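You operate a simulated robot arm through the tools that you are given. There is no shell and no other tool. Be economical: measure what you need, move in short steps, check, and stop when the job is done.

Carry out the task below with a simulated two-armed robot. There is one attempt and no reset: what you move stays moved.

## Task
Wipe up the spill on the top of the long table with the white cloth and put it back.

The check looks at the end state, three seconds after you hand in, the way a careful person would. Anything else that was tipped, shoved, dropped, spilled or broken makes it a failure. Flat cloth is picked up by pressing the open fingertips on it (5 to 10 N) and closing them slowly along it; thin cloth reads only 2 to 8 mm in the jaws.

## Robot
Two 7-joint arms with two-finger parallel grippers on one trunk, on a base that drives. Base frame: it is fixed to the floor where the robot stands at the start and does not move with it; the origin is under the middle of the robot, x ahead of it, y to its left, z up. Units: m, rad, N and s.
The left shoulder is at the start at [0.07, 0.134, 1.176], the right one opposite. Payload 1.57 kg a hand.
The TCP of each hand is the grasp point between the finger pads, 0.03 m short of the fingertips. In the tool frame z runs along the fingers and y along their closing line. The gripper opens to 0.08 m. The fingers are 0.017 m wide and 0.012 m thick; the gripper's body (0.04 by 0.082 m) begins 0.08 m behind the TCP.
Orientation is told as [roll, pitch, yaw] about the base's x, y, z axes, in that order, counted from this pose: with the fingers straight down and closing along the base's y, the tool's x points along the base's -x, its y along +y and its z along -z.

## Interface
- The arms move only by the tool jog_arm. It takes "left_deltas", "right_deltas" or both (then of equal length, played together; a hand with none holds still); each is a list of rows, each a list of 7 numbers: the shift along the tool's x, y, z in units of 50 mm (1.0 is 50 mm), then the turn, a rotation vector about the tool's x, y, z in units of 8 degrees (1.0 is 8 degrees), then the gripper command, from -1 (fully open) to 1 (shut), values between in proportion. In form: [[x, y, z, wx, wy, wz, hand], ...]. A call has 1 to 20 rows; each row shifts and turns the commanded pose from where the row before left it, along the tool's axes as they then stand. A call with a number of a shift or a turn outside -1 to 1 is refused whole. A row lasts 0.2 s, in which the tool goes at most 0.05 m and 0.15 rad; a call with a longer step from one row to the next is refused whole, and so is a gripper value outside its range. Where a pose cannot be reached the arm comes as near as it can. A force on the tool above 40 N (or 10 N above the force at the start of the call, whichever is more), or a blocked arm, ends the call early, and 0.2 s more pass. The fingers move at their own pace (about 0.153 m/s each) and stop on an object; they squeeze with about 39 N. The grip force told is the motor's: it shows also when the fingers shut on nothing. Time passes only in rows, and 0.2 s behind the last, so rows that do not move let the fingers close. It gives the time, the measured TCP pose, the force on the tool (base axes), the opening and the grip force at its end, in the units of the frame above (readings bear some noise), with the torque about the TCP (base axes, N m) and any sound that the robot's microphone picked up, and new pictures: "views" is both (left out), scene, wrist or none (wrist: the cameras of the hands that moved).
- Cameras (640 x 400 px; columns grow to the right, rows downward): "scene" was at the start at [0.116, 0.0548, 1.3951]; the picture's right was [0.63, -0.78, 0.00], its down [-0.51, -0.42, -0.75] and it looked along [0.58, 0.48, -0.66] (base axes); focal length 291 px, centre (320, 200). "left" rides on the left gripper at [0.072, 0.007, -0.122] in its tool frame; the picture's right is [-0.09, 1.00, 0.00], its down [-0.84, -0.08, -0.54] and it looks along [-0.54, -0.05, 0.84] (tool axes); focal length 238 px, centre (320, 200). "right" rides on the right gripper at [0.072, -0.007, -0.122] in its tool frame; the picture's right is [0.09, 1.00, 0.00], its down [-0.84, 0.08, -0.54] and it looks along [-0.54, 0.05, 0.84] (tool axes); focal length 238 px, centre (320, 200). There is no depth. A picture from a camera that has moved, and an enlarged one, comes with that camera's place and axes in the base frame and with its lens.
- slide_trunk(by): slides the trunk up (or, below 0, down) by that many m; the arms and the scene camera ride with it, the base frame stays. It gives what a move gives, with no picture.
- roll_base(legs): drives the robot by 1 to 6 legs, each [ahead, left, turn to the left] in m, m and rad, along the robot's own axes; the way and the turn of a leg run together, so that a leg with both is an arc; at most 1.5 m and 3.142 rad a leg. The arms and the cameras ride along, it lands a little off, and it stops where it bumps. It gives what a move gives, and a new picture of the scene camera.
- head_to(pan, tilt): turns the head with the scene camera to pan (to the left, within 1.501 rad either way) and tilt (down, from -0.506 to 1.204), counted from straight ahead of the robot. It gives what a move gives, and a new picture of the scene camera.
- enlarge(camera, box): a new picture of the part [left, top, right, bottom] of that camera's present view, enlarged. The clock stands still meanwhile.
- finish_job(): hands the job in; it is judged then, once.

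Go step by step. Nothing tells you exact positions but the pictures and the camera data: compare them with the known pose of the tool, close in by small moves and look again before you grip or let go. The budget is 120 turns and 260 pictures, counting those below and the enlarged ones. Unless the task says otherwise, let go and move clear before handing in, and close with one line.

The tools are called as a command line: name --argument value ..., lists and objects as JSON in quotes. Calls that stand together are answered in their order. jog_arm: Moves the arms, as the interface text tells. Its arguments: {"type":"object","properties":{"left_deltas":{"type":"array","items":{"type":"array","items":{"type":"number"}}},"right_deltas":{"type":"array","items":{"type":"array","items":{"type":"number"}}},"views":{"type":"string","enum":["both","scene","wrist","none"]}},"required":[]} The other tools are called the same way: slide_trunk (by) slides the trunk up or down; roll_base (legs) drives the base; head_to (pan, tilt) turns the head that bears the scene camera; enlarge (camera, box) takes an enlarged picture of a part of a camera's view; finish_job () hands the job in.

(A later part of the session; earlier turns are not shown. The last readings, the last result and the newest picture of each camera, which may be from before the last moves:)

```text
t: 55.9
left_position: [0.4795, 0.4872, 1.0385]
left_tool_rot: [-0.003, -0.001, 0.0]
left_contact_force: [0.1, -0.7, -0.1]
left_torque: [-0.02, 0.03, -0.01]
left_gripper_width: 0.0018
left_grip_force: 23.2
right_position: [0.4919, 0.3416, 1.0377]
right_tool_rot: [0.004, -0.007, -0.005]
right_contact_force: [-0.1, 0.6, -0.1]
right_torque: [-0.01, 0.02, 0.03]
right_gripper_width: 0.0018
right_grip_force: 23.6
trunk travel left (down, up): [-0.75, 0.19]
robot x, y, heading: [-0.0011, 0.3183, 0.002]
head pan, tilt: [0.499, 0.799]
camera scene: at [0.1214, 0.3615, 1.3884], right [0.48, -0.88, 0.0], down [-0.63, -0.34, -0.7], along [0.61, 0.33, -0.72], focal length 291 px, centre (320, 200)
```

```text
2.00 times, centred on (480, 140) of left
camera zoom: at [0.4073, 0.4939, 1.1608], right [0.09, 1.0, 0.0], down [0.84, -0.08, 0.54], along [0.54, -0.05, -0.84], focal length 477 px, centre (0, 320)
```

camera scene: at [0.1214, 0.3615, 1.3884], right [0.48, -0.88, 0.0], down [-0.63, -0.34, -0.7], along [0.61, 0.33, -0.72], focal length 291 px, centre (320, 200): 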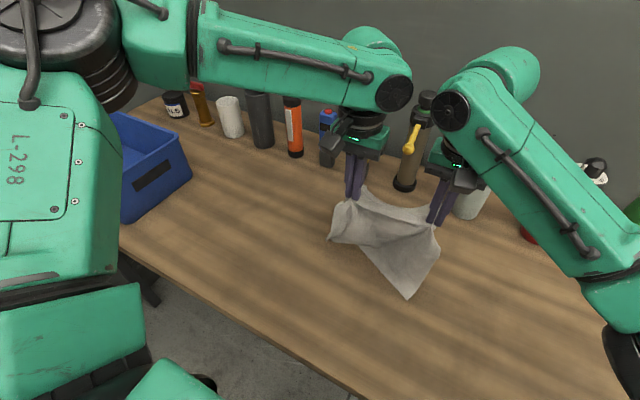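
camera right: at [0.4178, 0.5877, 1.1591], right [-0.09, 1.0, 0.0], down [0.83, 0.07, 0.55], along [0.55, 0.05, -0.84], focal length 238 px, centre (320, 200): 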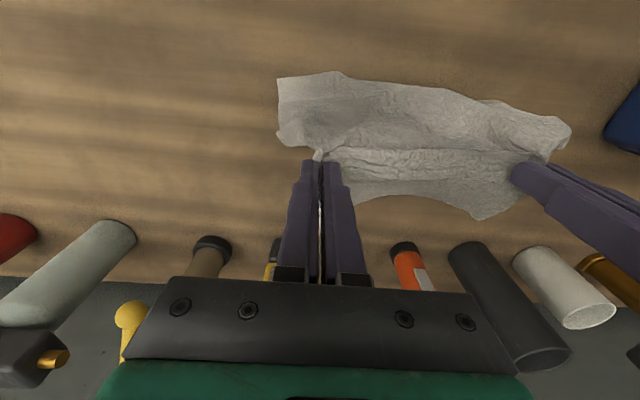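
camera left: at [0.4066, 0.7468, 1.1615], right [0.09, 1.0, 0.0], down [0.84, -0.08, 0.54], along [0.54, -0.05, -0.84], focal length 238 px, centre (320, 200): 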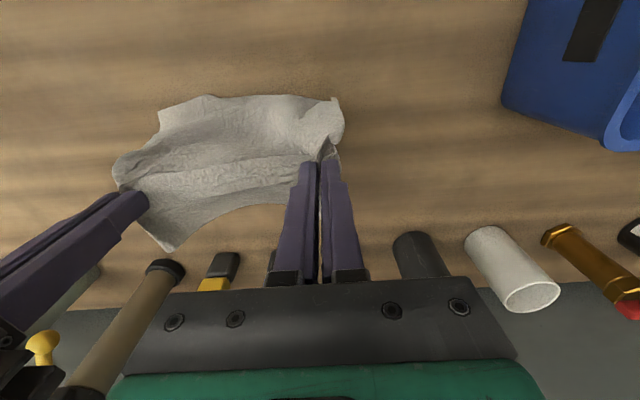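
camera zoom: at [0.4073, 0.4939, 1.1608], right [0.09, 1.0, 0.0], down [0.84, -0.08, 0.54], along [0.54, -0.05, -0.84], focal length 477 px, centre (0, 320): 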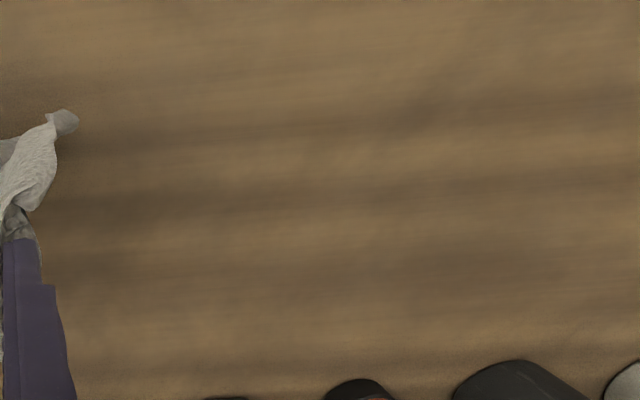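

The puddle looks gone. Now carrying the cloth back to its original place (centre y ≈ 0.207, x ≈ 0.478).

roll_base --legs '[[0, -0.205, 0]]'

head_to --pan 0.9 --tilt 0.7

head_to --pan 0.0 --tilt 0.8

jog_arm --left_deltas '[[0, 0, 0, 0, 0, 0, 1]]' --right_deltas '[[0, 0, 0, 0, 0, 0, 1]]' --views "wrist"

```text
t: 57.5
left_position: [0.4788, 0.2809, 1.0383]
left_tool_rot: [-0.003, 0.0, 0.0]
left_contact_force: [0.3, 0.2, -0.3]
left_torque: [-0.01, -0.02, 0.03]
left_gripper_width: 0.0021
left_grip_force: 23.6
right_position: [0.4908, 0.1352, 1.0375]
right_tool_rot: [0.003, -0.008, -0.004]
right_contact_force: [0.8, 2.3, 0.4]
right_torque: [-0.01, 0.04, 0.0]
right_gripper_width: 0.0019
right_grip_force: 23.5
trunk travel left (down, up): [-0.75, 0.19]
robot x, y, heading: [0.004, 0.1146, -0.004]
head pan, tilt: [0.499, 0.799]
camera scene: at [0.1214, 0.155, 1.3884], right [0.48, -0.88, 0.0], down [-0.63, -0.34, -0.7], along [0.61, 0.33, -0.72], focal length 291 px, centre (320, 200)
```

scene: 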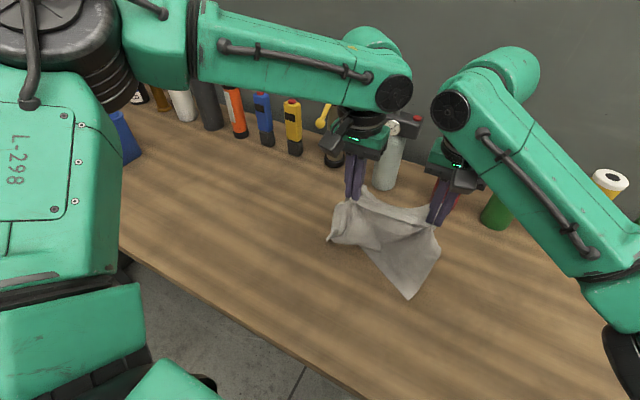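

```text
t: 58.4
left_position: [0.4788, 0.2787, 1.0395]
left_tool_rot: [0.0, 0.0, -0.001]
left_contact_force: [-0.5, -0.8, -0.7]
left_torque: [0.0, 0.02, -0.03]
left_gripper_width: 0.0019
left_grip_force: 23.0
right_position: [0.4905, 0.1344, 1.037]
right_tool_rot: [0.004, -0.008, -0.005]
right_contact_force: [-1.0, 0.6, 0.3]
right_torque: [0.04, 0.01, 0.01]
right_gripper_width: 0.0016
right_grip_force: 23.5
trunk travel left (down, up): [-0.75, 0.19]
robot x, y, heading: [-0.0001, 0.1115, -0.001]
head pan, tilt: [0.901, 0.7]
camera scene: at [0.1033, 0.1809, 1.3967], right [0.78, -0.62, 0.0], down [-0.4, -0.5, -0.76], along [0.48, 0.6, -0.64], focal length 291 px, centre (320, 200)
```

scene: 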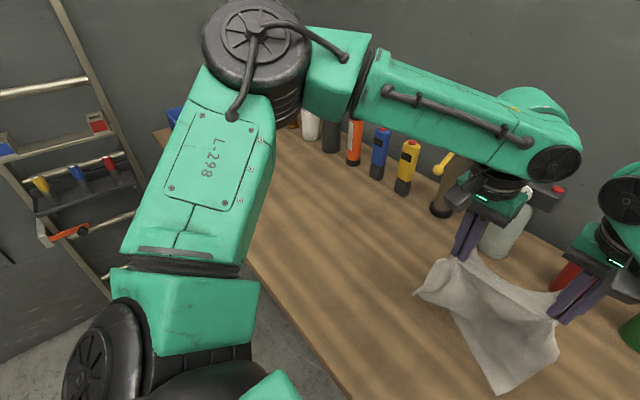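

```text
t: 59.6
left_position: [0.4791, 0.28, 1.0385]
left_tool_rot: [-0.002, 0.0, -0.001]
left_contact_force: [0.4, -0.6, 0.0]
left_torque: [-0.02, -0.02, -0.01]
left_gripper_width: 0.002
left_grip_force: 23.8
right_position: [0.4917, 0.1345, 1.038]
right_tool_rot: [0.005, -0.008, -0.006]
right_contact_force: [1.3, 0.8, 0.7]
right_torque: [0.02, -0.01, 0.0]
right_gripper_width: 0.0015
right_grip_force: 23.6
trunk travel left (down, up): [-0.75, 0.19]
robot x, y, heading: [-0.006, 0.1112, 0.004]
head pan, tilt: [0.0, 0.799]
camera scene: at [0.1312, 0.1147, 1.3884], right [0.0, -1.0, 0.0], down [-0.72, 0.0, -0.7], along [0.7, 0.0, -0.72], focal length 291 px, centre (320, 200)
```

scene: 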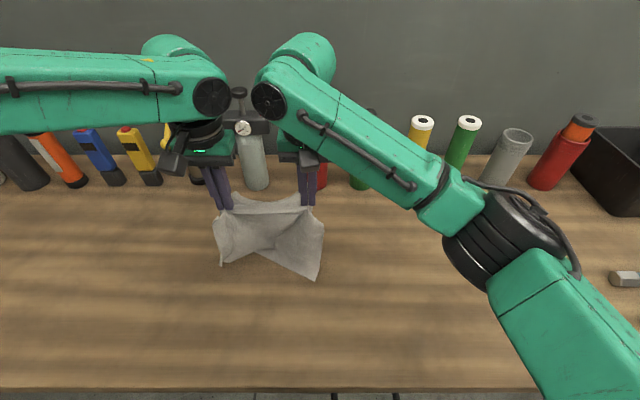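

```text
t: 60.0
left_position: [0.4794, 0.2792, 1.0386]
left_tool_rot: [-0.002, 0.002, -0.001]
left_contact_force: [0.2, -0.4, -0.3]
left_torque: [-0.04, -0.01, -0.01]
left_gripper_width: 0.0021
left_grip_force: 23.9
right_position: [0.4905, 0.1343, 1.037]
right_tool_rot: [0.005, -0.007, -0.005]
right_contact_force: [0.8, -0.1, -0.7]
right_torque: [0.03, -0.02, 0.02]
right_gripper_width: 0.0017
right_grip_force: 23.1
trunk travel left (down, up): [-0.75, 0.19]
robot x, y, heading: [-0.0027, 0.1119, 0.001]
head pan, tilt: [0.0, 0.799]
camera right: at [0.4182, 0.1269, 1.1588], right [-0.09, 1.0, 0.0], down [0.83, 0.07, 0.55], along [0.55, 0.05, -0.84], focal length 238 px, centre (320, 200)
camera left: at [0.4072, 0.2859, 1.161], right [0.09, 1.0, 0.0], down [0.84, -0.08, 0.54], along [0.54, -0.05, -0.84], focal length 238 px, centre (320, 200)
```

right: 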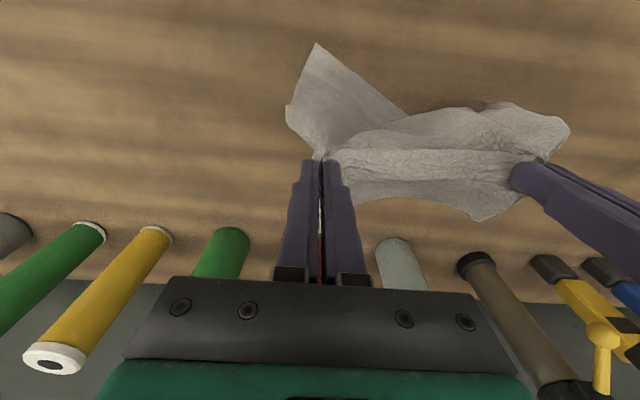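
left: 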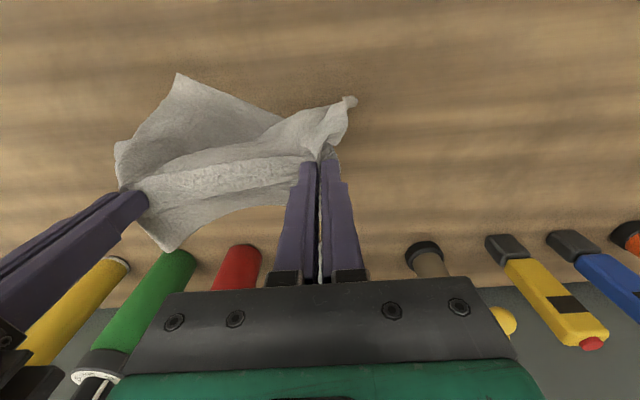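

jog_arm --left_deltas '[[0.26, 0, 0.4, 0, 0, 0, 1], [0.26, 0, 0.4, 0, 0, 0, 1], [0, 0, 0.4, 0, 0, 0, 1], [0, 0, 0.3, 0, 0, 0, 1], [-0.1, 0.02, 0.25, 0, 0, 0, 1], [-0.1, 0.02, 0.25, 0, 0, 0, 1], [-0.1, 0.02, 0.25, 0, 0, 0, 1], [-0.1, 0.02, 0.25, 0, 0, 0, 1], [-0.1, 0, 0.25, 0, 0, 0, 1], [0, 0, 0.15, 0, 0, 0, 1]]' --right_deltas '[[0.37, 0, 0.4, 0, 0, 0, 1], [0.37, 0, 0.4, 0, 0, 0, 1], [0, 0, 0.4, 0, 0, 0, 1], [0, 0, 0.3, 0, 0, 0, 1], [-0.1, -0.02, 0.25, 0, 0, 0, 1], [-0.1, -0.02, 0.25, 0, 0, 0, 1], [-0.1, -0.02, 0.25, 0, 0, 0, 1], [-0.1, -0.02, 0.25, 0, 0, 0, 1], [-0.1, 0, 0.25, 0, 0, 0, 1], [0, 0, 0.15, 0, 0, 0, 1]]'

```text
t: 62.2
left_position: [0.4782, 0.2818, 0.8948]
left_tool_rot: [-0.003, -0.001, 0.001]
left_contact_force: [-0.1, -7.3, 0.2]
left_torque: [-0.21, -0.01, -0.03]
left_gripper_width: 0.0019
left_grip_force: 23.5
right_position: [0.4791, 0.1314, 0.8933]
right_tool_rot: [0.007, -0.009, -0.003]
right_contact_force: [0.9, 7.2, 2.5]
right_torque: [0.21, -0.03, -0.04]
right_gripper_width: 0.0019
right_grip_force: 23.9
trunk travel left (down, up): [-0.75, 0.19]
robot x, y, heading: [-0.0012, 0.1105, -0.001]
head pan, tilt: [0.0, 0.799]
camera scene: at [0.1305, 0.1144, 1.3886], right [0.0, -1.0, 0.0], down [-0.72, 0.0, -0.7], along [0.7, 0.0, -0.72], focal length 291 px, centre (320, 200)
camera right: at [0.4067, 0.1239, 1.0144], right [-0.09, 1.0, 0.01], down [0.83, 0.07, 0.55], along [0.55, 0.05, -0.83], focal length 238 px, centre (320, 200)
camera left: at [0.4058, 0.289, 1.0163], right [0.09, 1.0, 0.0], down [0.84, -0.08, 0.54], along [0.54, -0.05, -0.84], focal length 238 px, centre (320, 200)
```

scene: 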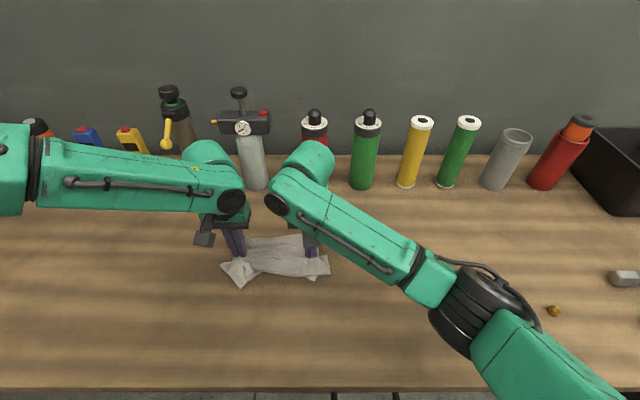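
right: 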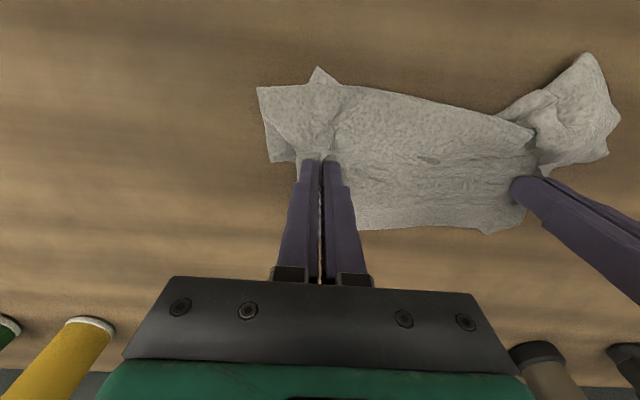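
left: 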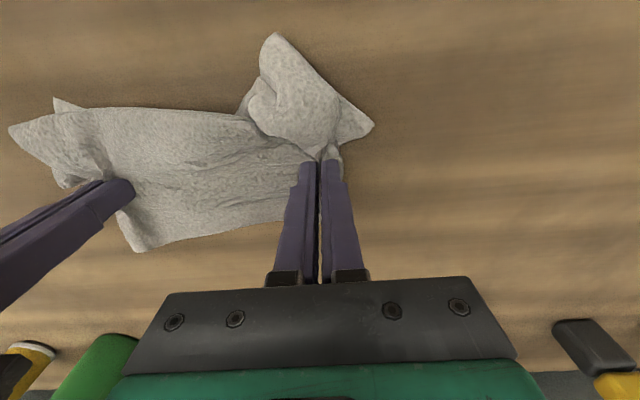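

Tension is 7 N; I'll slacken, open the jaws gently and lift straight up to see how the cloth settles.

jog_arm --left_deltas '[[0, -0.08, 0, 0, 0, 0, 1], [0, 0, 0, 0, 0, 0, 0.8], [0, 0, 0, 0, 0, 0, 0.5], [0, 0, 0, 0, 0, 0, 0.5], [0, 0, -0.3, 0, 0, 0, 0.5], [0, 0, -0.6, 0, 0, 0, 0.5], [0, 0, -0.8, 0, 0, 0, 0.5], [0, 0, -0.8, 0, 0, 0, 0.5]]' --right_deltas '[[0, 0.08, 0, 0, 0, 0, 1], [0, 0, 0, 0, 0, 0, 0.8], [0, 0, 0, 0, 0, 0, 0.5], [0, 0, 0, 0, 0, 0, 0.5], [0, 0, -0.3, 0, 0, 0, 0.5], [0, 0, -0.6, 0, 0, 0, 0.5], [0, 0, -0.8, 0, 0, 0, 0.5], [0, 0, -0.8, 0, 0, 0, 0.5]]'

enlarge --camera "scene" --box '[200, 210, 360, 310]'

```text
t: 64.0
left_position: [0.4764, 0.2781, 1.0201]
left_tool_rot: [-0.001, -0.002, -0.001]
left_contact_force: [-1.0, -0.2, 0.0]
left_torque: [0.01, -0.05, -0.01]
left_gripper_width: 0.0199
left_grip_force: 0.0
right_position: [0.4764, 0.1337, 1.0185]
right_tool_rot: [0.005, -0.008, -0.003]
right_contact_force: [0.0, 0.8, 0.1]
right_torque: [0.01, -0.03, 0.0]
right_gripper_width: 0.0199
right_grip_force: 0.0
trunk travel left (down, up): [-0.75, 0.19]
robot x, y, heading: [-0.0013, 0.1146, -0.0]
head pan, tilt: [0.0, 0.799]
camera scene: at [0.1296, 0.114, 1.3885], right [0.0, -1.0, 0.0], down [-0.72, 0.0, -0.7], along [0.7, 0.0, -0.72], focal length 291 px, centre (320, 200)
camera right: at [0.4048, 0.1259, 1.1398], right [-0.09, 1.0, 0.0], down [0.83, 0.07, 0.55], along [0.55, 0.05, -0.83], focal length 238 px, centre (320, 200)
camera left: at [0.4042, 0.2855, 1.1424], right [0.09, 1.0, 0.0], down [0.84, -0.08, 0.54], along [0.54, -0.05, -0.84], focal length 238 px, centre (320, 200)
```

scene: 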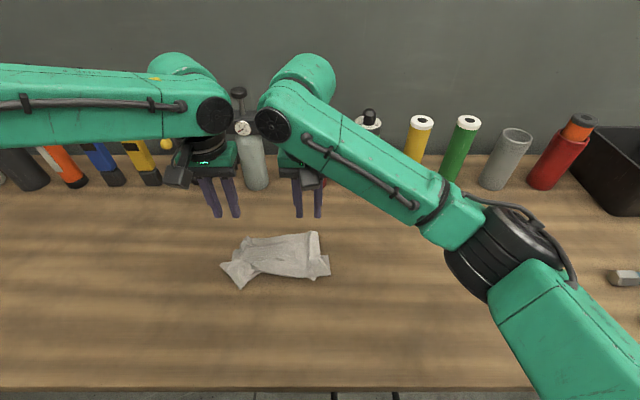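
right: 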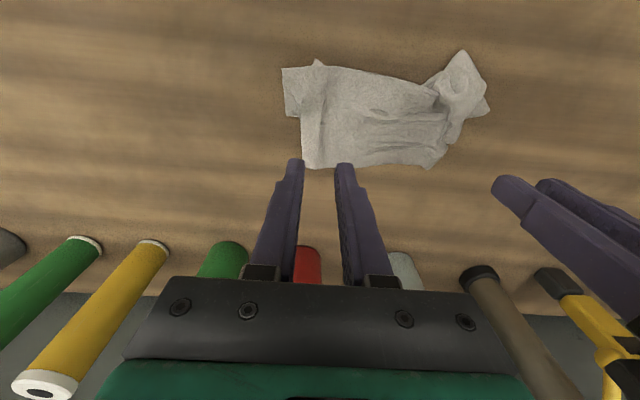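
left: 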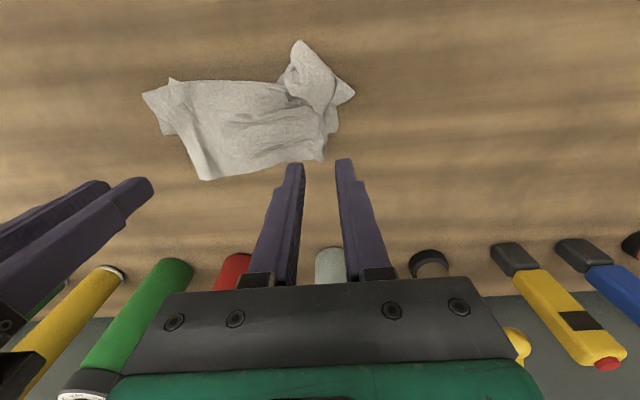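

```text
4.00 times, centred on (280, 260) of scene
camera zoom: at [0.1296, 0.114, 1.3885], right [0.0, -1.0, 0.0], down [-0.72, 0.0, -0.7], along [0.7, 0.0, -0.72], focal length 1163 px, centre (480, -40)
```

zoom: 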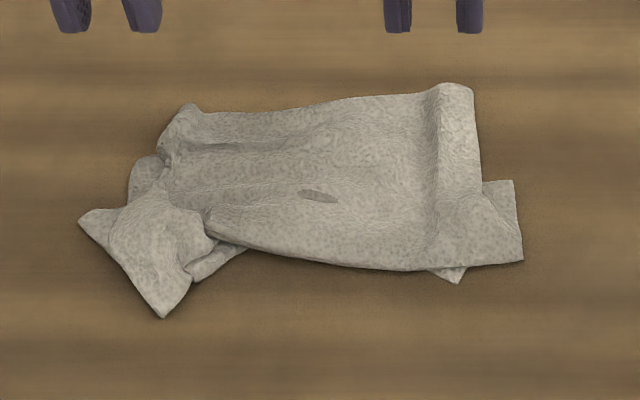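

The cloth is back on its original footprint, though rumpled. Before deciding on tidying it, I'll verify the spill spot by looking at it with nothing in the way.

roll_base --legs '[[0, 0.27, 0]]'

head_to --pan 0.5 --tilt 0.8

enlarge --camera "left" --box '[280, 20, 480, 145]'

enlarge --camera "scene" --box '[170, 150, 350, 262]'

```text
t: 65.9
left_position: [0.4797, 0.5464, 1.019]
left_tool_rot: [-0.002, 0.0, -0.003]
left_contact_force: [0.3, 0.0, -0.4]
left_torque: [0.02, 0.0, 0.01]
left_gripper_width: 0.0202
left_grip_force: 0.1
right_position: [0.4793, 0.4014, 1.0172]
right_tool_rot: [0.009, -0.008, -0.009]
right_contact_force: [0.1, -0.3, 0.3]
right_torque: [0.0, 0.01, -0.01]
right_gripper_width: 0.0202
right_grip_force: 0.0
trunk travel left (down, up): [-0.75, 0.19]
robot x, y, heading: [-0.0027, 0.3859, 0.0]
head pan, tilt: [0.0, 0.799]
camera scene: at [0.1316, 0.3826, 1.3884], right [0.0, -1.0, 0.0], down [-0.72, 0.0, -0.7], along [0.7, 0.0, -0.72], focal length 291 px, centre (320, 200)
```

scene: 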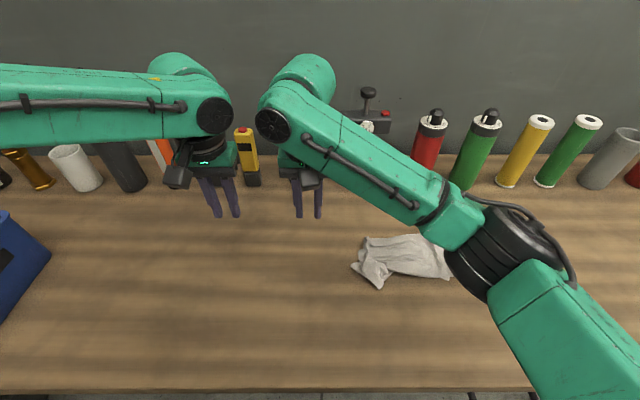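

```text
t: 66.8
left_position: [0.4804, 0.5477, 1.0198]
left_tool_rot: [-0.002, -0.001, -0.003]
left_contact_force: [0.3, 0.1, 0.2]
left_torque: [-0.01, 0.03, 0.03]
left_gripper_width: 0.0201
left_grip_force: 0.1
right_position: [0.48, 0.4018, 1.0176]
right_tool_rot: [0.005, -0.009, -0.01]
right_contact_force: [0.1, 0.3, 0.6]
right_torque: [-0.01, 0.01, -0.01]
right_gripper_width: 0.0202
right_grip_force: 0.1
trunk travel left (down, up): [-0.75, 0.19]
robot x, y, heading: [0.0036, 0.3808, -0.005]
head pan, tilt: [0.499, 0.799]
camera scene: at [0.1219, 0.4223, 1.3884], right [0.47, -0.88, 0.0], down [-0.63, -0.34, -0.7], along [0.61, 0.33, -0.72], focal length 291 px, centre (320, 200)
```

scene: 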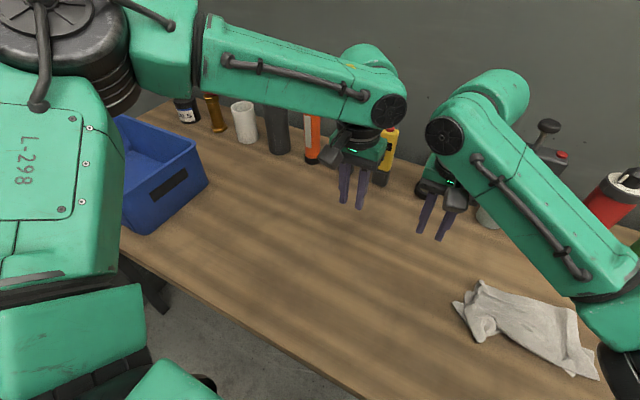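

```text
3.20 times, centred on (380, 82) of left
camera zoom: at [0.4067, 0.5541, 1.1417], right [0.1, 1.0, 0.0], down [0.84, -0.08, 0.54], along [0.54, -0.05, -0.84], focal length 763 px, centre (128, 576)
```

zoom: 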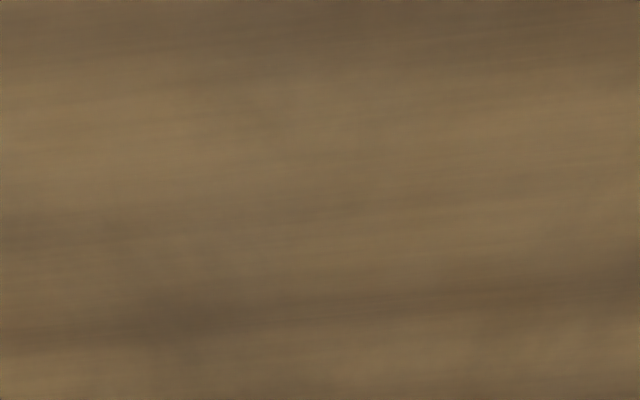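

```text
3.56 times, centred on (260, 206) of scene
camera zoom: at [0.1219, 0.4223, 1.3884], right [0.47, -0.88, 0.0], down [-0.63, -0.34, -0.7], along [0.61, 0.33, -0.72], focal length 1034 px, centre (533, 179)
```

zoom: 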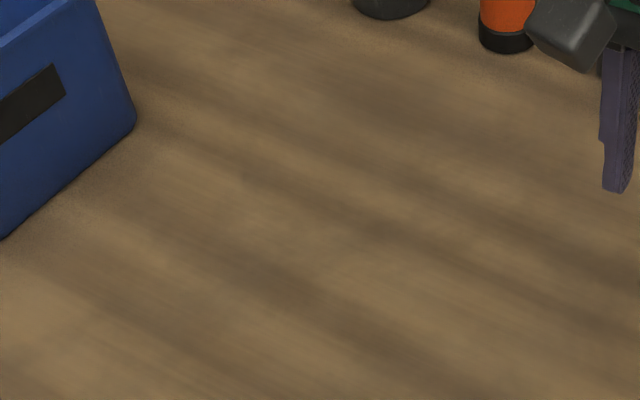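

enlarge --camera "left" --box '[260, 80, 500, 230]'

enlarge --camera "right" --box '[360, 40, 640, 215]'

```text
2.67 times, centred on (380, 155) of left
camera zoom: at [0.4067, 0.5541, 1.1417], right [0.1, 1.0, 0.0], down [0.84, -0.08, 0.54], along [0.54, -0.05, -0.84], focal length 636 px, centre (160, 320)
```

zoom: 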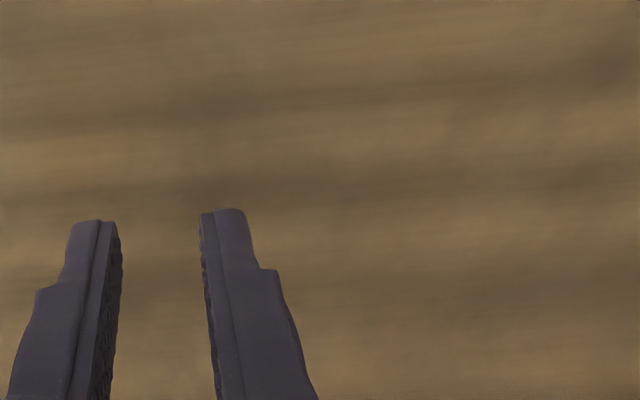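

```text
2.29 times, centred on (500, 128) of right
camera zoom: at [0.4067, 0.3945, 1.1389], right [-0.08, 1.0, 0.0], down [0.83, 0.07, 0.55], along [0.55, 0.05, -0.84], focal length 545 px, centre (-91, 366)
```

zoom: 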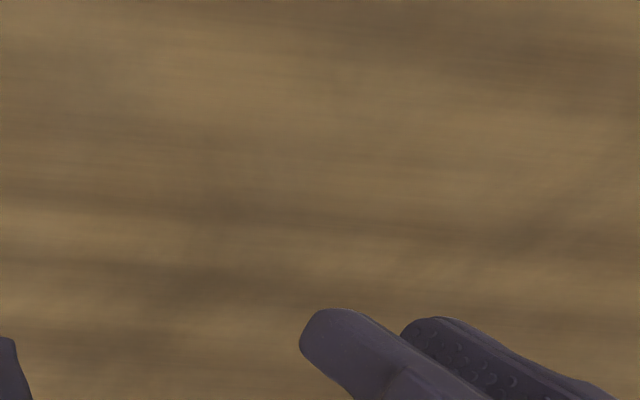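

The spill spot is clean from every angle. The cloth is rumpled, so I'll try to straighten it: grip its back edge with both hands, let the front hang free and lay it down flat.

roll_base --legs '[[0, -0.268, 0]]'

head_to --pan 0.0 --tilt 0.8

jog_arm --left_deltas '[[-0.35, -0.1, 0.4, 0, 0, 0, 0.0], [-0.35, -0.1, 0.4, 0, 0, 0, 0.0], [0, 0, 0.5, 0, 0, 0, 0.0], [0, 0, 0.5, 0, 0, 0, 0.0], [0, 0, 0.2, 0, 0, 0, 0.0]]' --right_deltas '[[-0.35, 0, 0.4, 0, 0, 0, 0.0], [-0.35, 0, 0.4, 0, 0, 0, 0.0], [0, 0, 0.5, 0, 0, 0, 0.0], [0, 0, 0.5, 0, 0, 0, 0.0], [0, 0, 0.2, 0, 0, 0, 0.0]]'

```text
t: 68.7
left_position: [0.4773, 0.2831, 1.0191]
left_tool_rot: [-0.004, -0.002, -0.003]
left_contact_force: [-0.6, 0.3, 0.1]
left_torque: [-0.01, 0.0, 0.0]
left_gripper_width: 0.0197
left_grip_force: 0.0
right_position: [0.4783, 0.1363, 1.017]
right_tool_rot: [0.004, -0.011, -0.007]
right_contact_force: [0.7, -0.4, 0.9]
right_torque: [-0.03, 0.02, 0.06]
right_gripper_width: 0.02
right_grip_force: 0.1
trunk travel left (down, up): [-0.75, 0.19]
robot x, y, heading: [-0.0027, 0.1192, -0.007]
head pan, tilt: [0.499, 0.799]
camera scene: at [0.1211, 0.1581, 1.3884], right [0.48, -0.88, 0.0], down [-0.63, -0.34, -0.7], along [0.61, 0.33, -0.72], focal length 291 px, centre (320, 200)
```

scene: 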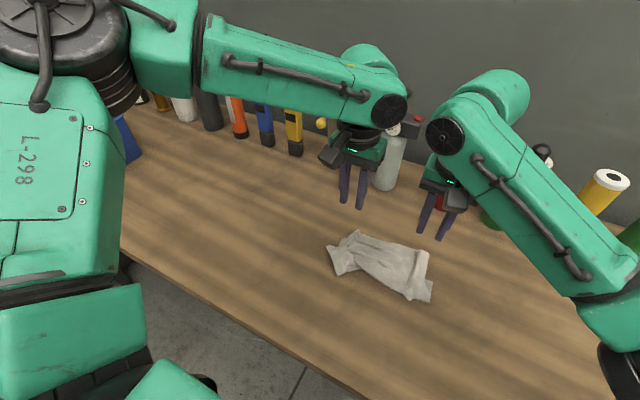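

```text
t: 69.6
left_position: [0.4785, 0.2833, 1.0203]
left_tool_rot: [-0.003, -0.002, -0.003]
left_contact_force: [0.0, 0.6, 0.5]
left_torque: [0.0, -0.03, 0.0]
left_gripper_width: 0.0199
left_grip_force: 0.1
right_position: [0.4777, 0.1354, 1.0174]
right_tool_rot: [0.005, -0.009, -0.005]
right_contact_force: [-0.2, -0.4, -1.2]
right_torque: [-0.03, 0.02, -0.02]
right_gripper_width: 0.02
right_grip_force: 0.1
trunk travel left (down, up): [-0.75, 0.19]
robot x, y, heading: [0.0003, 0.1169, -0.004]
head pan, tilt: [0.0, 0.799]
camera scene: at [0.1307, 0.1184, 1.3884], right [0.0, -1.0, 0.0], down [-0.72, 0.0, -0.7], along [0.7, 0.0, -0.72], focal length 291 px, centre (320, 200)
```

scene: 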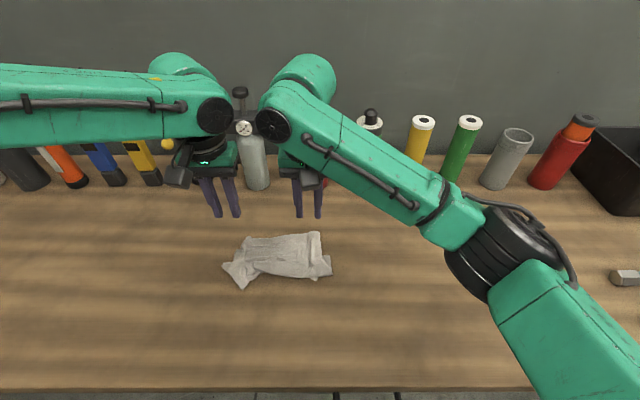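

```text
t: 70.8
left_position: [0.505, 0.2772, 0.9233]
left_tool_rot: [-0.004, -0.003, -0.006]
left_contact_force: [-0.3, 0.0, 0.5]
left_torque: [0.0, 0.01, -0.03]
left_gripper_width: 0.04
left_grip_force: 0.1
left hand out of reach, approached as far as the arm can: row 4, 5
right_position: [0.5148, 0.1349, 0.9168]
right_tool_rot: [0.005, -0.009, -0.007]
right_contact_force: [-0.8, 0.6, -0.4]
right_torque: [0.04, 0.0, 0.03]
right_gripper_width: 0.04
right_grip_force: 0.1
trunk travel left (down, up): [-0.75, 0.19]
robot x, y, heading: [0.0005, 0.1178, -0.003]
head pan, tilt: [0.0, 0.799]
camera scene: at [0.131, 0.1184, 1.3884], right [0.0, -1.0, 0.0], down [-0.72, 0.0, -0.7], along [0.7, 0.0, -0.72], focal length 291 px, centre (320, 200)
camera right: at [0.4415, 0.1291, 1.0388], right [-0.09, 1.0, 0.0], down [0.83, 0.07, 0.55], along [0.55, 0.05, -0.84], focal length 238 px, centre (320, 200)
camera left: at [0.4333, 0.2841, 1.0447], right [0.09, 1.0, 0.0], down [0.84, -0.08, 0.54], along [0.54, -0.05, -0.84], focal length 238 px, centre (320, 200)
```

scene: 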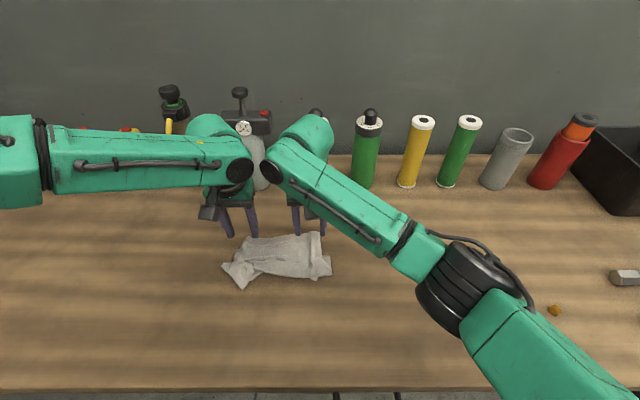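
right: 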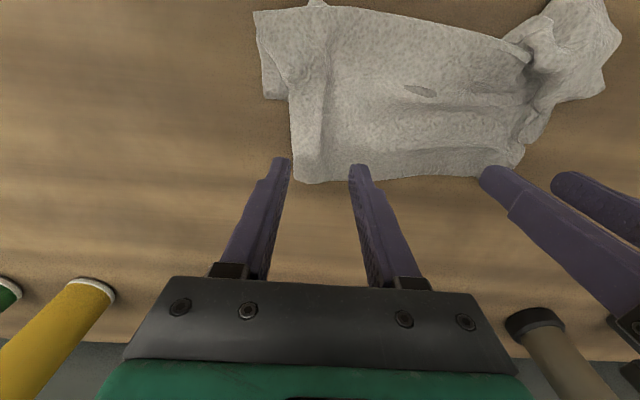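
left: 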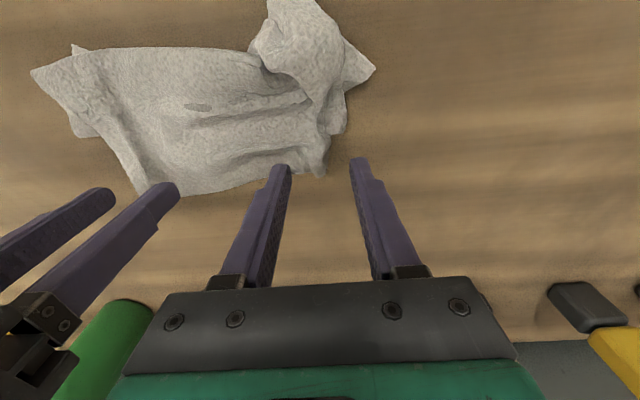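

roll_base --legs '[[0, -0.035, 0]]'

jog_arm --left_deltas '[[0, 0.2, 0, 0, 0, 0, 0.0], [-0.2, 0.14, 0, 0, 0, 0, 0.0], [-0.1, 0, 0.1, 0, 0, 0, 0.0], [0, 0, 0.1, 0, 0, 0, 0.0]]' --right_deltas '[[0, 0.32, 0, 0, 0, 0, 0.0], [-0.1, 0.32, 0, 0, 0, 0, 0.0], [0, 0, 0.1, 0, 0.05, 0, 0.0], [0, 0, 0.1, 0, 0, 0, 0.0]]' --views "wrist"

```text
t: 71.7
left_position: [0.5042, 0.2451, 0.9223]
left_tool_rot: [-0.007, -0.001, -0.003]
left_contact_force: [0.0, 0.6, 0.3]
left_torque: [-0.01, 0.02, -0.03]
left_gripper_width: 0.04
left_grip_force: 0.1
right_position: [0.5144, 0.1048, 0.9177]
right_tool_rot: [0.002, -0.01, -0.003]
right_contact_force: [0.7, -0.1, 0.5]
right_torque: [0.0, -0.01, 0.01]
right_gripper_width: 0.0402
right_grip_force: 0.0
trunk travel left (down, up): [-0.75, 0.19]
robot x, y, heading: [-0.0019, 0.083, -0.0]
head pan, tilt: [0.0, 0.799]
camera scene: at [0.1308, 0.0887, 1.3884], right [0.0, -1.0, 0.0], down [-0.72, 0.0, -0.7], along [0.7, 0.0, -0.72], focal length 291 px, centre (320, 200)
```

scene: 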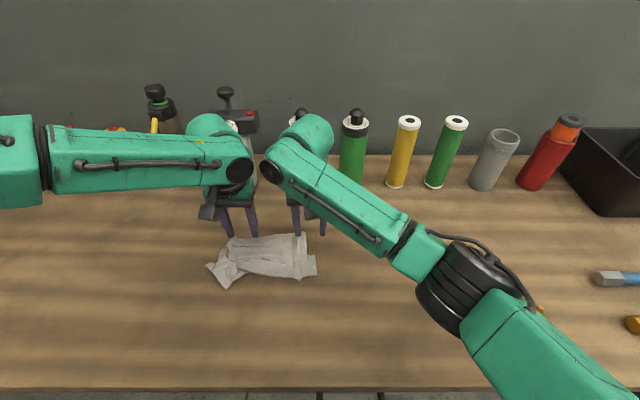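

```text
t: 72.7
left_position: [0.5148, 0.2643, 0.9143]
left_tool_rot: [-0.003, -0.005, -0.002]
left_contact_force: [0.3, 0.9, -0.3]
left_torque: [-0.01, -0.01, 0.03]
left_gripper_width: 0.0403
left_grip_force: 0.0
left hand out of reach, approached as far as the arm can: row 3
right_position: [0.5181, 0.1354, 0.9086]
right_tool_rot: [0.005, -0.002, -0.006]
right_contact_force: [-0.9, -0.1, 0.3]
right_torque: [0.01, 0.02, 0.01]
right_gripper_width: 0.0402
right_grip_force: 0.1
trunk travel left (down, up): [-0.75, 0.19]
robot x, y, heading: [-0.0068, 0.082, 0.002]
head pan, tilt: [0.0, 0.799]
camera right: at [0.4465, 0.1279, 1.03], right [-0.09, 1.0, 0.0], down [0.84, 0.07, 0.54], along [0.54, 0.05, -0.84], focal length 238 px, centre (320, 200)
camera left: at [0.4424, 0.2714, 1.0374], right [0.09, 1.0, 0.0], down [0.83, -0.08, 0.55], along [0.54, -0.05, -0.84], focal length 238 px, centre (320, 200)
```

right: 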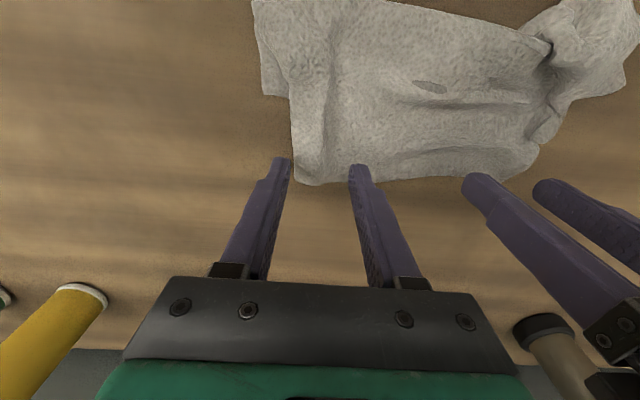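
left: 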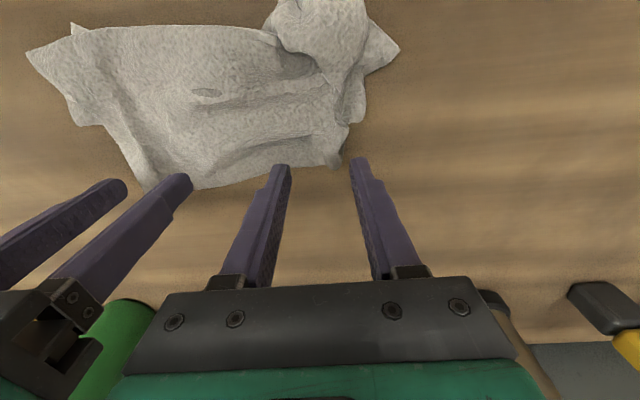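

jog_arm --left_deltas '[[0.18, -0.15, 0.1, 0, 0, 0, 0.0], [0, 0, 0.2, 0, 0, 0, 0.0], [0, 0, 0.2, 0, 0, 0, 0.0], [0, 0, 0, 0, 0, 0, 0.0]]' --right_deltas '[[0, -0.05, 0.1, 0, 0, 0, 0.0], [0, 0, 0.2, 0, 0, 0, 0.0], [0, 0, 0.1, 0, 0, 0, 0.0], [0, 0, 0, 0, 0, 0, 0.0]]' --views "none"

```text
t: 73.7
left_position: [0.4987, 0.2602, 0.8958]
left_tool_rot: [-0.004, -0.005, -0.003]
left_contact_force: [-0.2, 0.2, -0.1]
left_torque: [-0.03, 0.01, -0.03]
left_gripper_width: 0.0401
left_grip_force: 0.0
left hand out of reach, approached as far as the arm can: row 2, 3
right_position: [0.5182, 0.1327, 0.8899]
right_tool_rot: [0.006, -0.007, -0.005]
right_contact_force: [3.2, -1.5, 17.1]
right_torque: [0.39, -0.08, -0.05]
right_gripper_width: 0.0401
right_grip_force: 0.2
trunk travel left (down, up): [-0.75, 0.19]
robot x, y, heading: [-0.0007, 0.0844, -0.003]
head pan, tilt: [0.0, 0.799]
```

jog_arm --left_deltas '[[0.1, 0, 0.1, 0, 0, 0, 0.0], [0, 0, 0.06, 0, 0, 0, 0.0], [0, 0, 0, 0, 0, 0, 0.0]]' --right_deltas '[[0, 0, -0.06, 0, 0, 0, 0.0], [0, 0, 0, 0, 0, 0, 0.0], [0, 0, 0, 0, 0, 0, 0.0]]' --views "wrist"

```text
t: 74.5
left_position: [0.4952, 0.257, 0.8906]
left_tool_rot: [-0.003, -0.016, -0.002]
left_contact_force: [8.3, 1.4, 33.5]
left_torque: [0.76, -0.22, -0.19]
left_gripper_width: 0.0409
left_grip_force: 0.5
right_position: [0.5167, 0.1303, 0.8934]
right_tool_rot: [0.007, -0.002, -0.005]
right_contact_force: [-0.7, -0.3, -0.1]
right_torque: [0.0, 0.01, 0.01]
right_gripper_width: 0.04
right_grip_force: 0.1
trunk travel left (down, up): [-0.75, 0.19]
robot x, y, heading: [0.0024, 0.0814, -0.008]
head pan, tilt: [0.0, 0.799]
camera right: at [0.4439, 0.1234, 1.0145], right [-0.09, 1.0, 0.01], down [0.84, 0.07, 0.55], along [0.54, 0.05, -0.84], focal length 238 px, centre (320, 200)
camera left: at [0.4214, 0.2647, 1.0126], right [0.09, 1.0, 0.0], down [0.83, -0.08, 0.55], along [0.55, -0.05, -0.83], focal length 238 px, centre (320, 200)
```

right: 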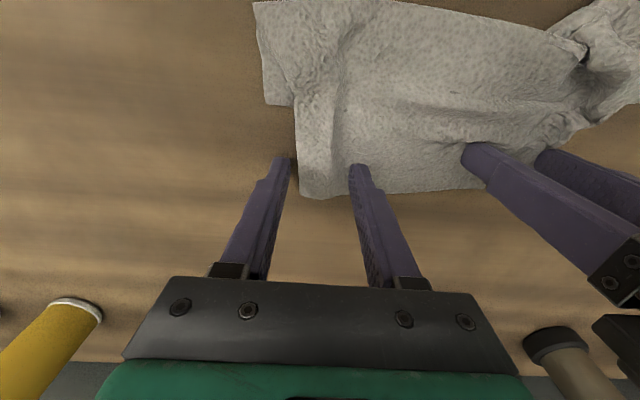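
left: 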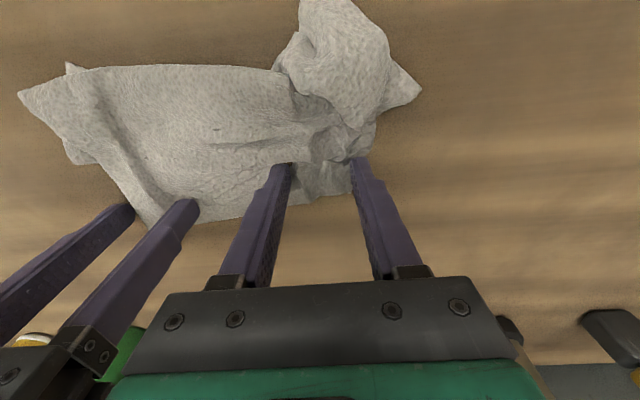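

Good placement on the back corners. Easing the left and closing both slowly.

jog_arm --left_deltas '[[0, 0, -0.14, 0, 0, 0, 0.0], [0, 0, 0, 0, 0, 0, 0.1], [0, 0, 0, 0, 0, 0, 0.2], [0, 0, 0, 0, 0, 0, 0.3], [0, 0, 0, 0, 0, 0, 0.4], [0, 0, 0, 0, 0, 0, 0.5], [0, 0, 0, 0, 0, 0, 0.6], [0, 0, 0, 0, 0, 0, 0.7], [0, 0, 0, 0, 0, 0, 0.8], [0, 0, 0, 0, 0, 0, 0.9], [0, 0, 0, 0, 0, 0, 1], [0, 0, 0, 0, 0, 0, 1]]' --right_deltas '[[0, -0.05, 0.05, 0, 0, 0, 0.0], [0, 0, 0, 0, 0, 0, 0.1], [0, 0, 0, 0, 0, 0, 0.2], [0, 0, 0, 0, 0, 0, 0.3], [0, 0, 0, 0, 0, 0, 0.4], [0, 0, 0, 0, 0, 0, 0.5], [0, 0, 0, 0, 0, 0, 0.6], [0, 0, 0, 0, 0, 0, 0.7], [0, 0, 0, 0, 0, 0, 0.8], [0, 0, 0, 0, 0, 0, 0.9], [0, 0, 0, 0, 0, 0, 1], [0, 0, 0, 0, 0, 0, 1]]' --views "none"

jog_arm --left_deltas '[[0, 0, -0.2, 0, 0, 0, 1], [0, 0, -0.4, 0, 0, 0, 1], [0, 0, -0.6, 0, 0, 0, 1], [0, 0, -0.6, 0, 0, 0, 1], [0, 0, -0.6, 0, 0, 0, 1], [0, 0, -0.6, 0, 0, 0, 1]]' --right_deltas '[[0, 0, -0.2, 0, 0, 0, 1], [0, 0, -0.4, 0, 0, 0, 1], [0, 0, -0.6, 0, 0, 0, 1], [0, 0, -0.6, 0, 0, 0, 1], [0, 0, -0.6, 0, 0, 0, 1], [0, 0, -0.6, 0, 0, 0, 1]]'

```text
t: 77.1
left_position: [0.4922, 0.2601, 0.8946]
left_tool_rot: [-0.003, -0.006, -0.002]
left_contact_force: [0.0, -3.3, 5.2]
left_torque: [-0.11, -0.08, -0.01]
left_gripper_width: 0.002
left_grip_force: 24.1
right_position: [0.5158, 0.1295, 0.8906]
right_tool_rot: [0.008, -0.006, -0.005]
right_contact_force: [0.2, 5.5, 18.2]
right_torque: [0.23, -0.01, -0.04]
right_gripper_width: 0.0022
right_grip_force: 23.5
trunk travel left (down, up): [-0.75, 0.19]
robot x, y, heading: [-0.0029, 0.0788, -0.004]
head pan, tilt: [0.0, 0.799]
```

```text
t: 78.5
left_position: [0.4931, 0.2596, 1.0444]
left_tool_rot: [-0.003, -0.001, 0.001]
left_contact_force: [0.6, -3.3, -0.5]
left_torque: [-0.1, -0.02, -0.03]
left_gripper_width: 0.002
left_grip_force: 23.9
right_position: [0.5175, 0.1298, 1.0379]
right_tool_rot: [0.005, -0.001, -0.005]
right_contact_force: [-0.7, 3.2, 0.9]
right_torque: [0.1, 0.01, 0.0]
right_gripper_width: 0.0022
right_grip_force: 24.3
trunk travel left (down, up): [-0.75, 0.19]
robot x, y, heading: [-0.0014, 0.0794, -0.001]
head pan, tilt: [0.0, 0.799]
camera scene: at [0.1296, 0.0832, 1.3884], right [0.0, -1.0, 0.0], down [-0.72, 0.0, -0.7], along [0.7, 0.0, -0.72], focal length 291 px, centre (320, 200)
camera right: at [0.4458, 0.1217, 1.1614], right [-0.09, 1.0, 0.01], down [0.84, 0.07, 0.54], along [0.54, 0.05, -0.84], focal length 238 px, centre (320, 200)
camera left: at [0.4221, 0.2667, 1.1666], right [0.09, 1.0, 0.0], down [0.84, -0.08, 0.54], along [0.54, -0.05, -0.84], focal length 238 px, centre (320, 200)
```

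scene: 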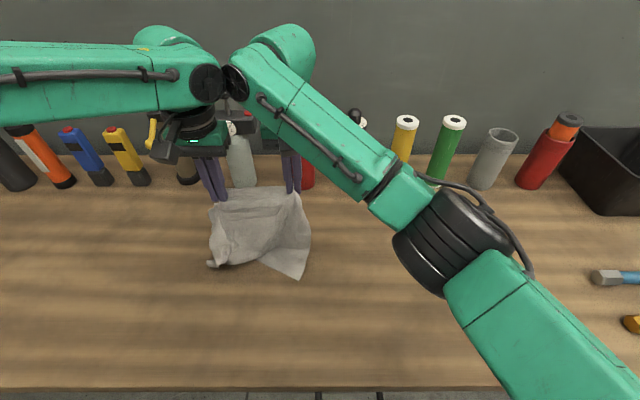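
right: 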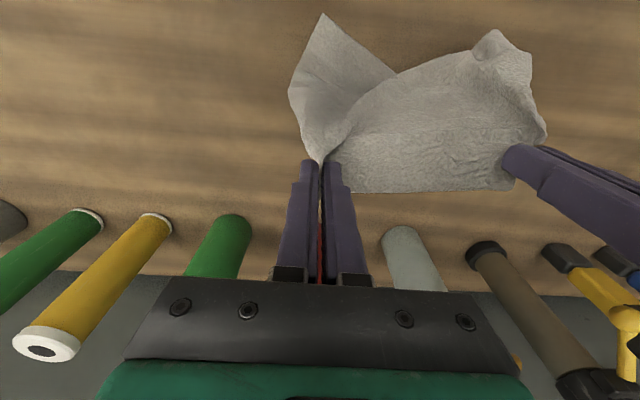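
left: 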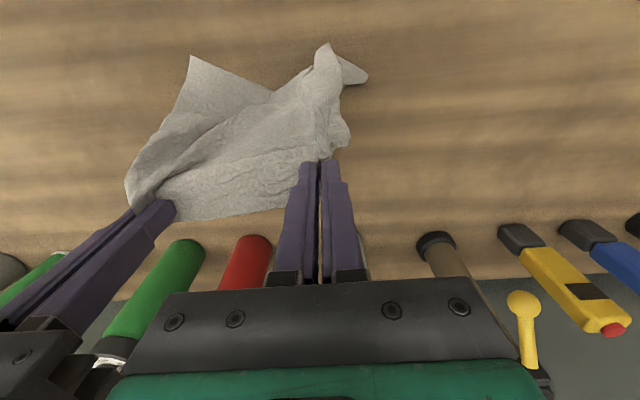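

It now hangs like a curtain. I'll shift for reach, pull the hands toward me, and then lay the cloth down front-first while moving away.

roll_base --legs '[[0, -0.04, 0]]'

jog_arm --left_deltas '[[0.3, 0.25, -0.2, 0, 0, 0, 1], [0.4, 0.25, -0.2, 0, 0, 0, 1], [0.4, 0.25, 0, 0, 0, 0, 1], [0.3, 0.2, 0, 0, 0, 0, 1], [0, 0, 0, 0, 0, 0, 1], [0, 0, 0, 0, 0, 0, 1]]' --right_deltas '[[0.5, 0.25, -0.2, 0, 0, 0, 1], [0.5, 0.25, -0.2, 0, 0, 0, 1], [0.5, 0.25, 0, 0, 0, 0, 1], [0.4, 0.2, 0, 0, 0, 0, 1], [0, 0, 0, 0, 0, 0, 1], [0, 0, 0, 0, 0, 0, 1]]'

```text
t: 79.4
left_position: [0.4954, 0.2261, 1.044]
left_tool_rot: [-0.007, -0.001, 0.001]
left_contact_force: [0.1, -3.7, -0.2]
left_torque: [-0.16, 0.02, 0.0]
left_gripper_width: 0.002
left_grip_force: 23.5
right_position: [0.5188, 0.094, 1.0383]
right_tool_rot: [0.0, -0.001, -0.003]
right_contact_force: [-0.4, 4.0, 0.3]
right_torque: [0.07, -0.01, 0.02]
right_gripper_width: 0.0025
right_grip_force: 24.0
trunk travel left (down, up): [-0.75, 0.19]
robot x, y, heading: [-0.0007, 0.0429, -0.003]
head pan, tilt: [0.0, 0.799]
camera scene: at [0.1309, 0.0505, 1.3883], right [0.0, -1.0, 0.01], down [-0.72, 0.0, -0.7], along [0.7, 0.0, -0.72], focal length 291 px, centre (320, 200)
```

scene: 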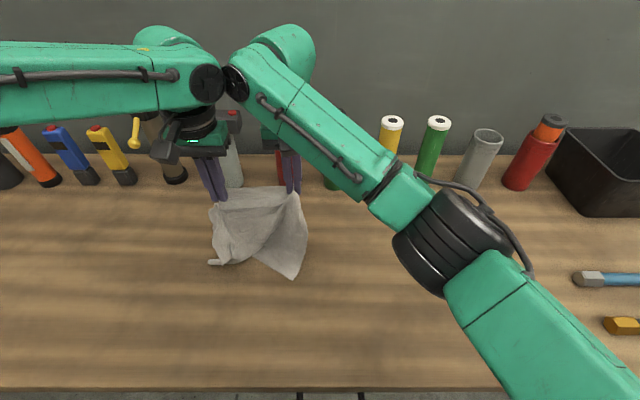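

```text
t: 80.8
left_position: [0.4256, 0.2676, 1.0648]
left_tool_rot: [-0.004, -0.001, 0.0]
left_contact_force: [0.1, -2.9, 0.1]
left_torque: [-0.1, 0.05, -0.02]
left_gripper_width: 0.0019
left_grip_force: 23.4
right_position: [0.4243, 0.1379, 1.0589]
right_tool_rot: [0.007, -0.002, -0.004]
right_contact_force: [1.1, 2.8, -0.3]
right_torque: [0.08, 0.01, -0.01]
right_gripper_width: 0.0023
right_grip_force: 23.5
trunk travel left (down, up): [-0.75, 0.19]
robot x, y, heading: [-0.0023, 0.0424, -0.004]
head pan, tilt: [0.0, 0.799]
camera scene: at [0.1308, 0.0436, 1.3884], right [0.0, -1.0, 0.0], down [-0.72, 0.0, -0.7], along [0.7, 0.0, -0.72], focal length 291 px, centre (320, 200)
camera right: at [0.3519, 0.1299, 1.1807], right [-0.09, 1.0, 0.01], down [0.84, 0.07, 0.54], along [0.54, 0.05, -0.84], focal length 238 px, centre (320, 200)
camera left: at [0.3537, 0.2744, 1.1851], right [0.09, 1.0, 0.0], down [0.84, -0.08, 0.54], along [0.54, -0.05, -0.84], focal length 238 px, centre (320, 200)
```

scene: 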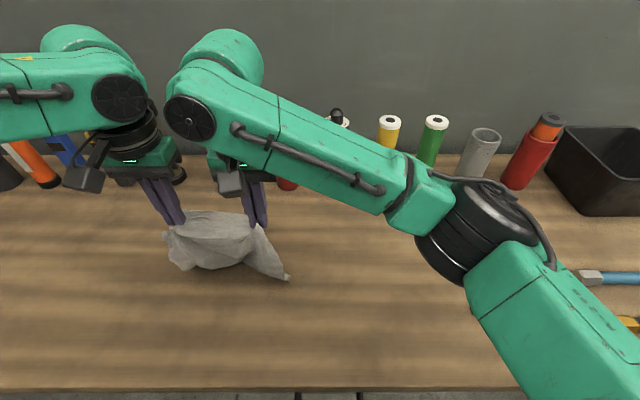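
right: 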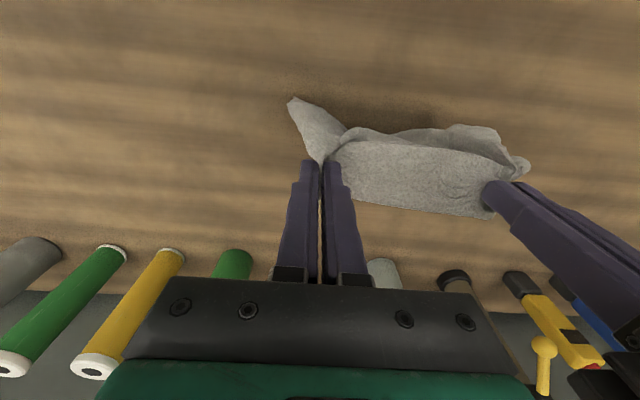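
left: 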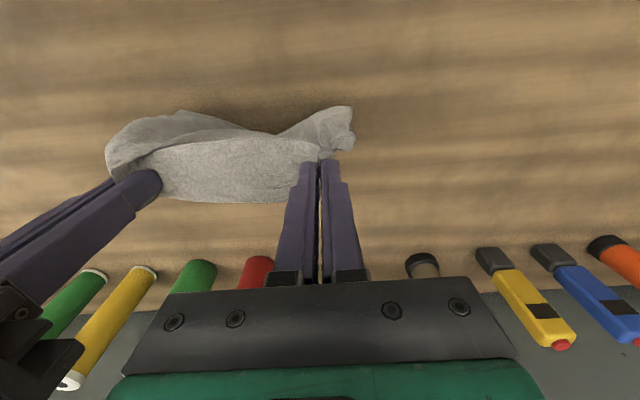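

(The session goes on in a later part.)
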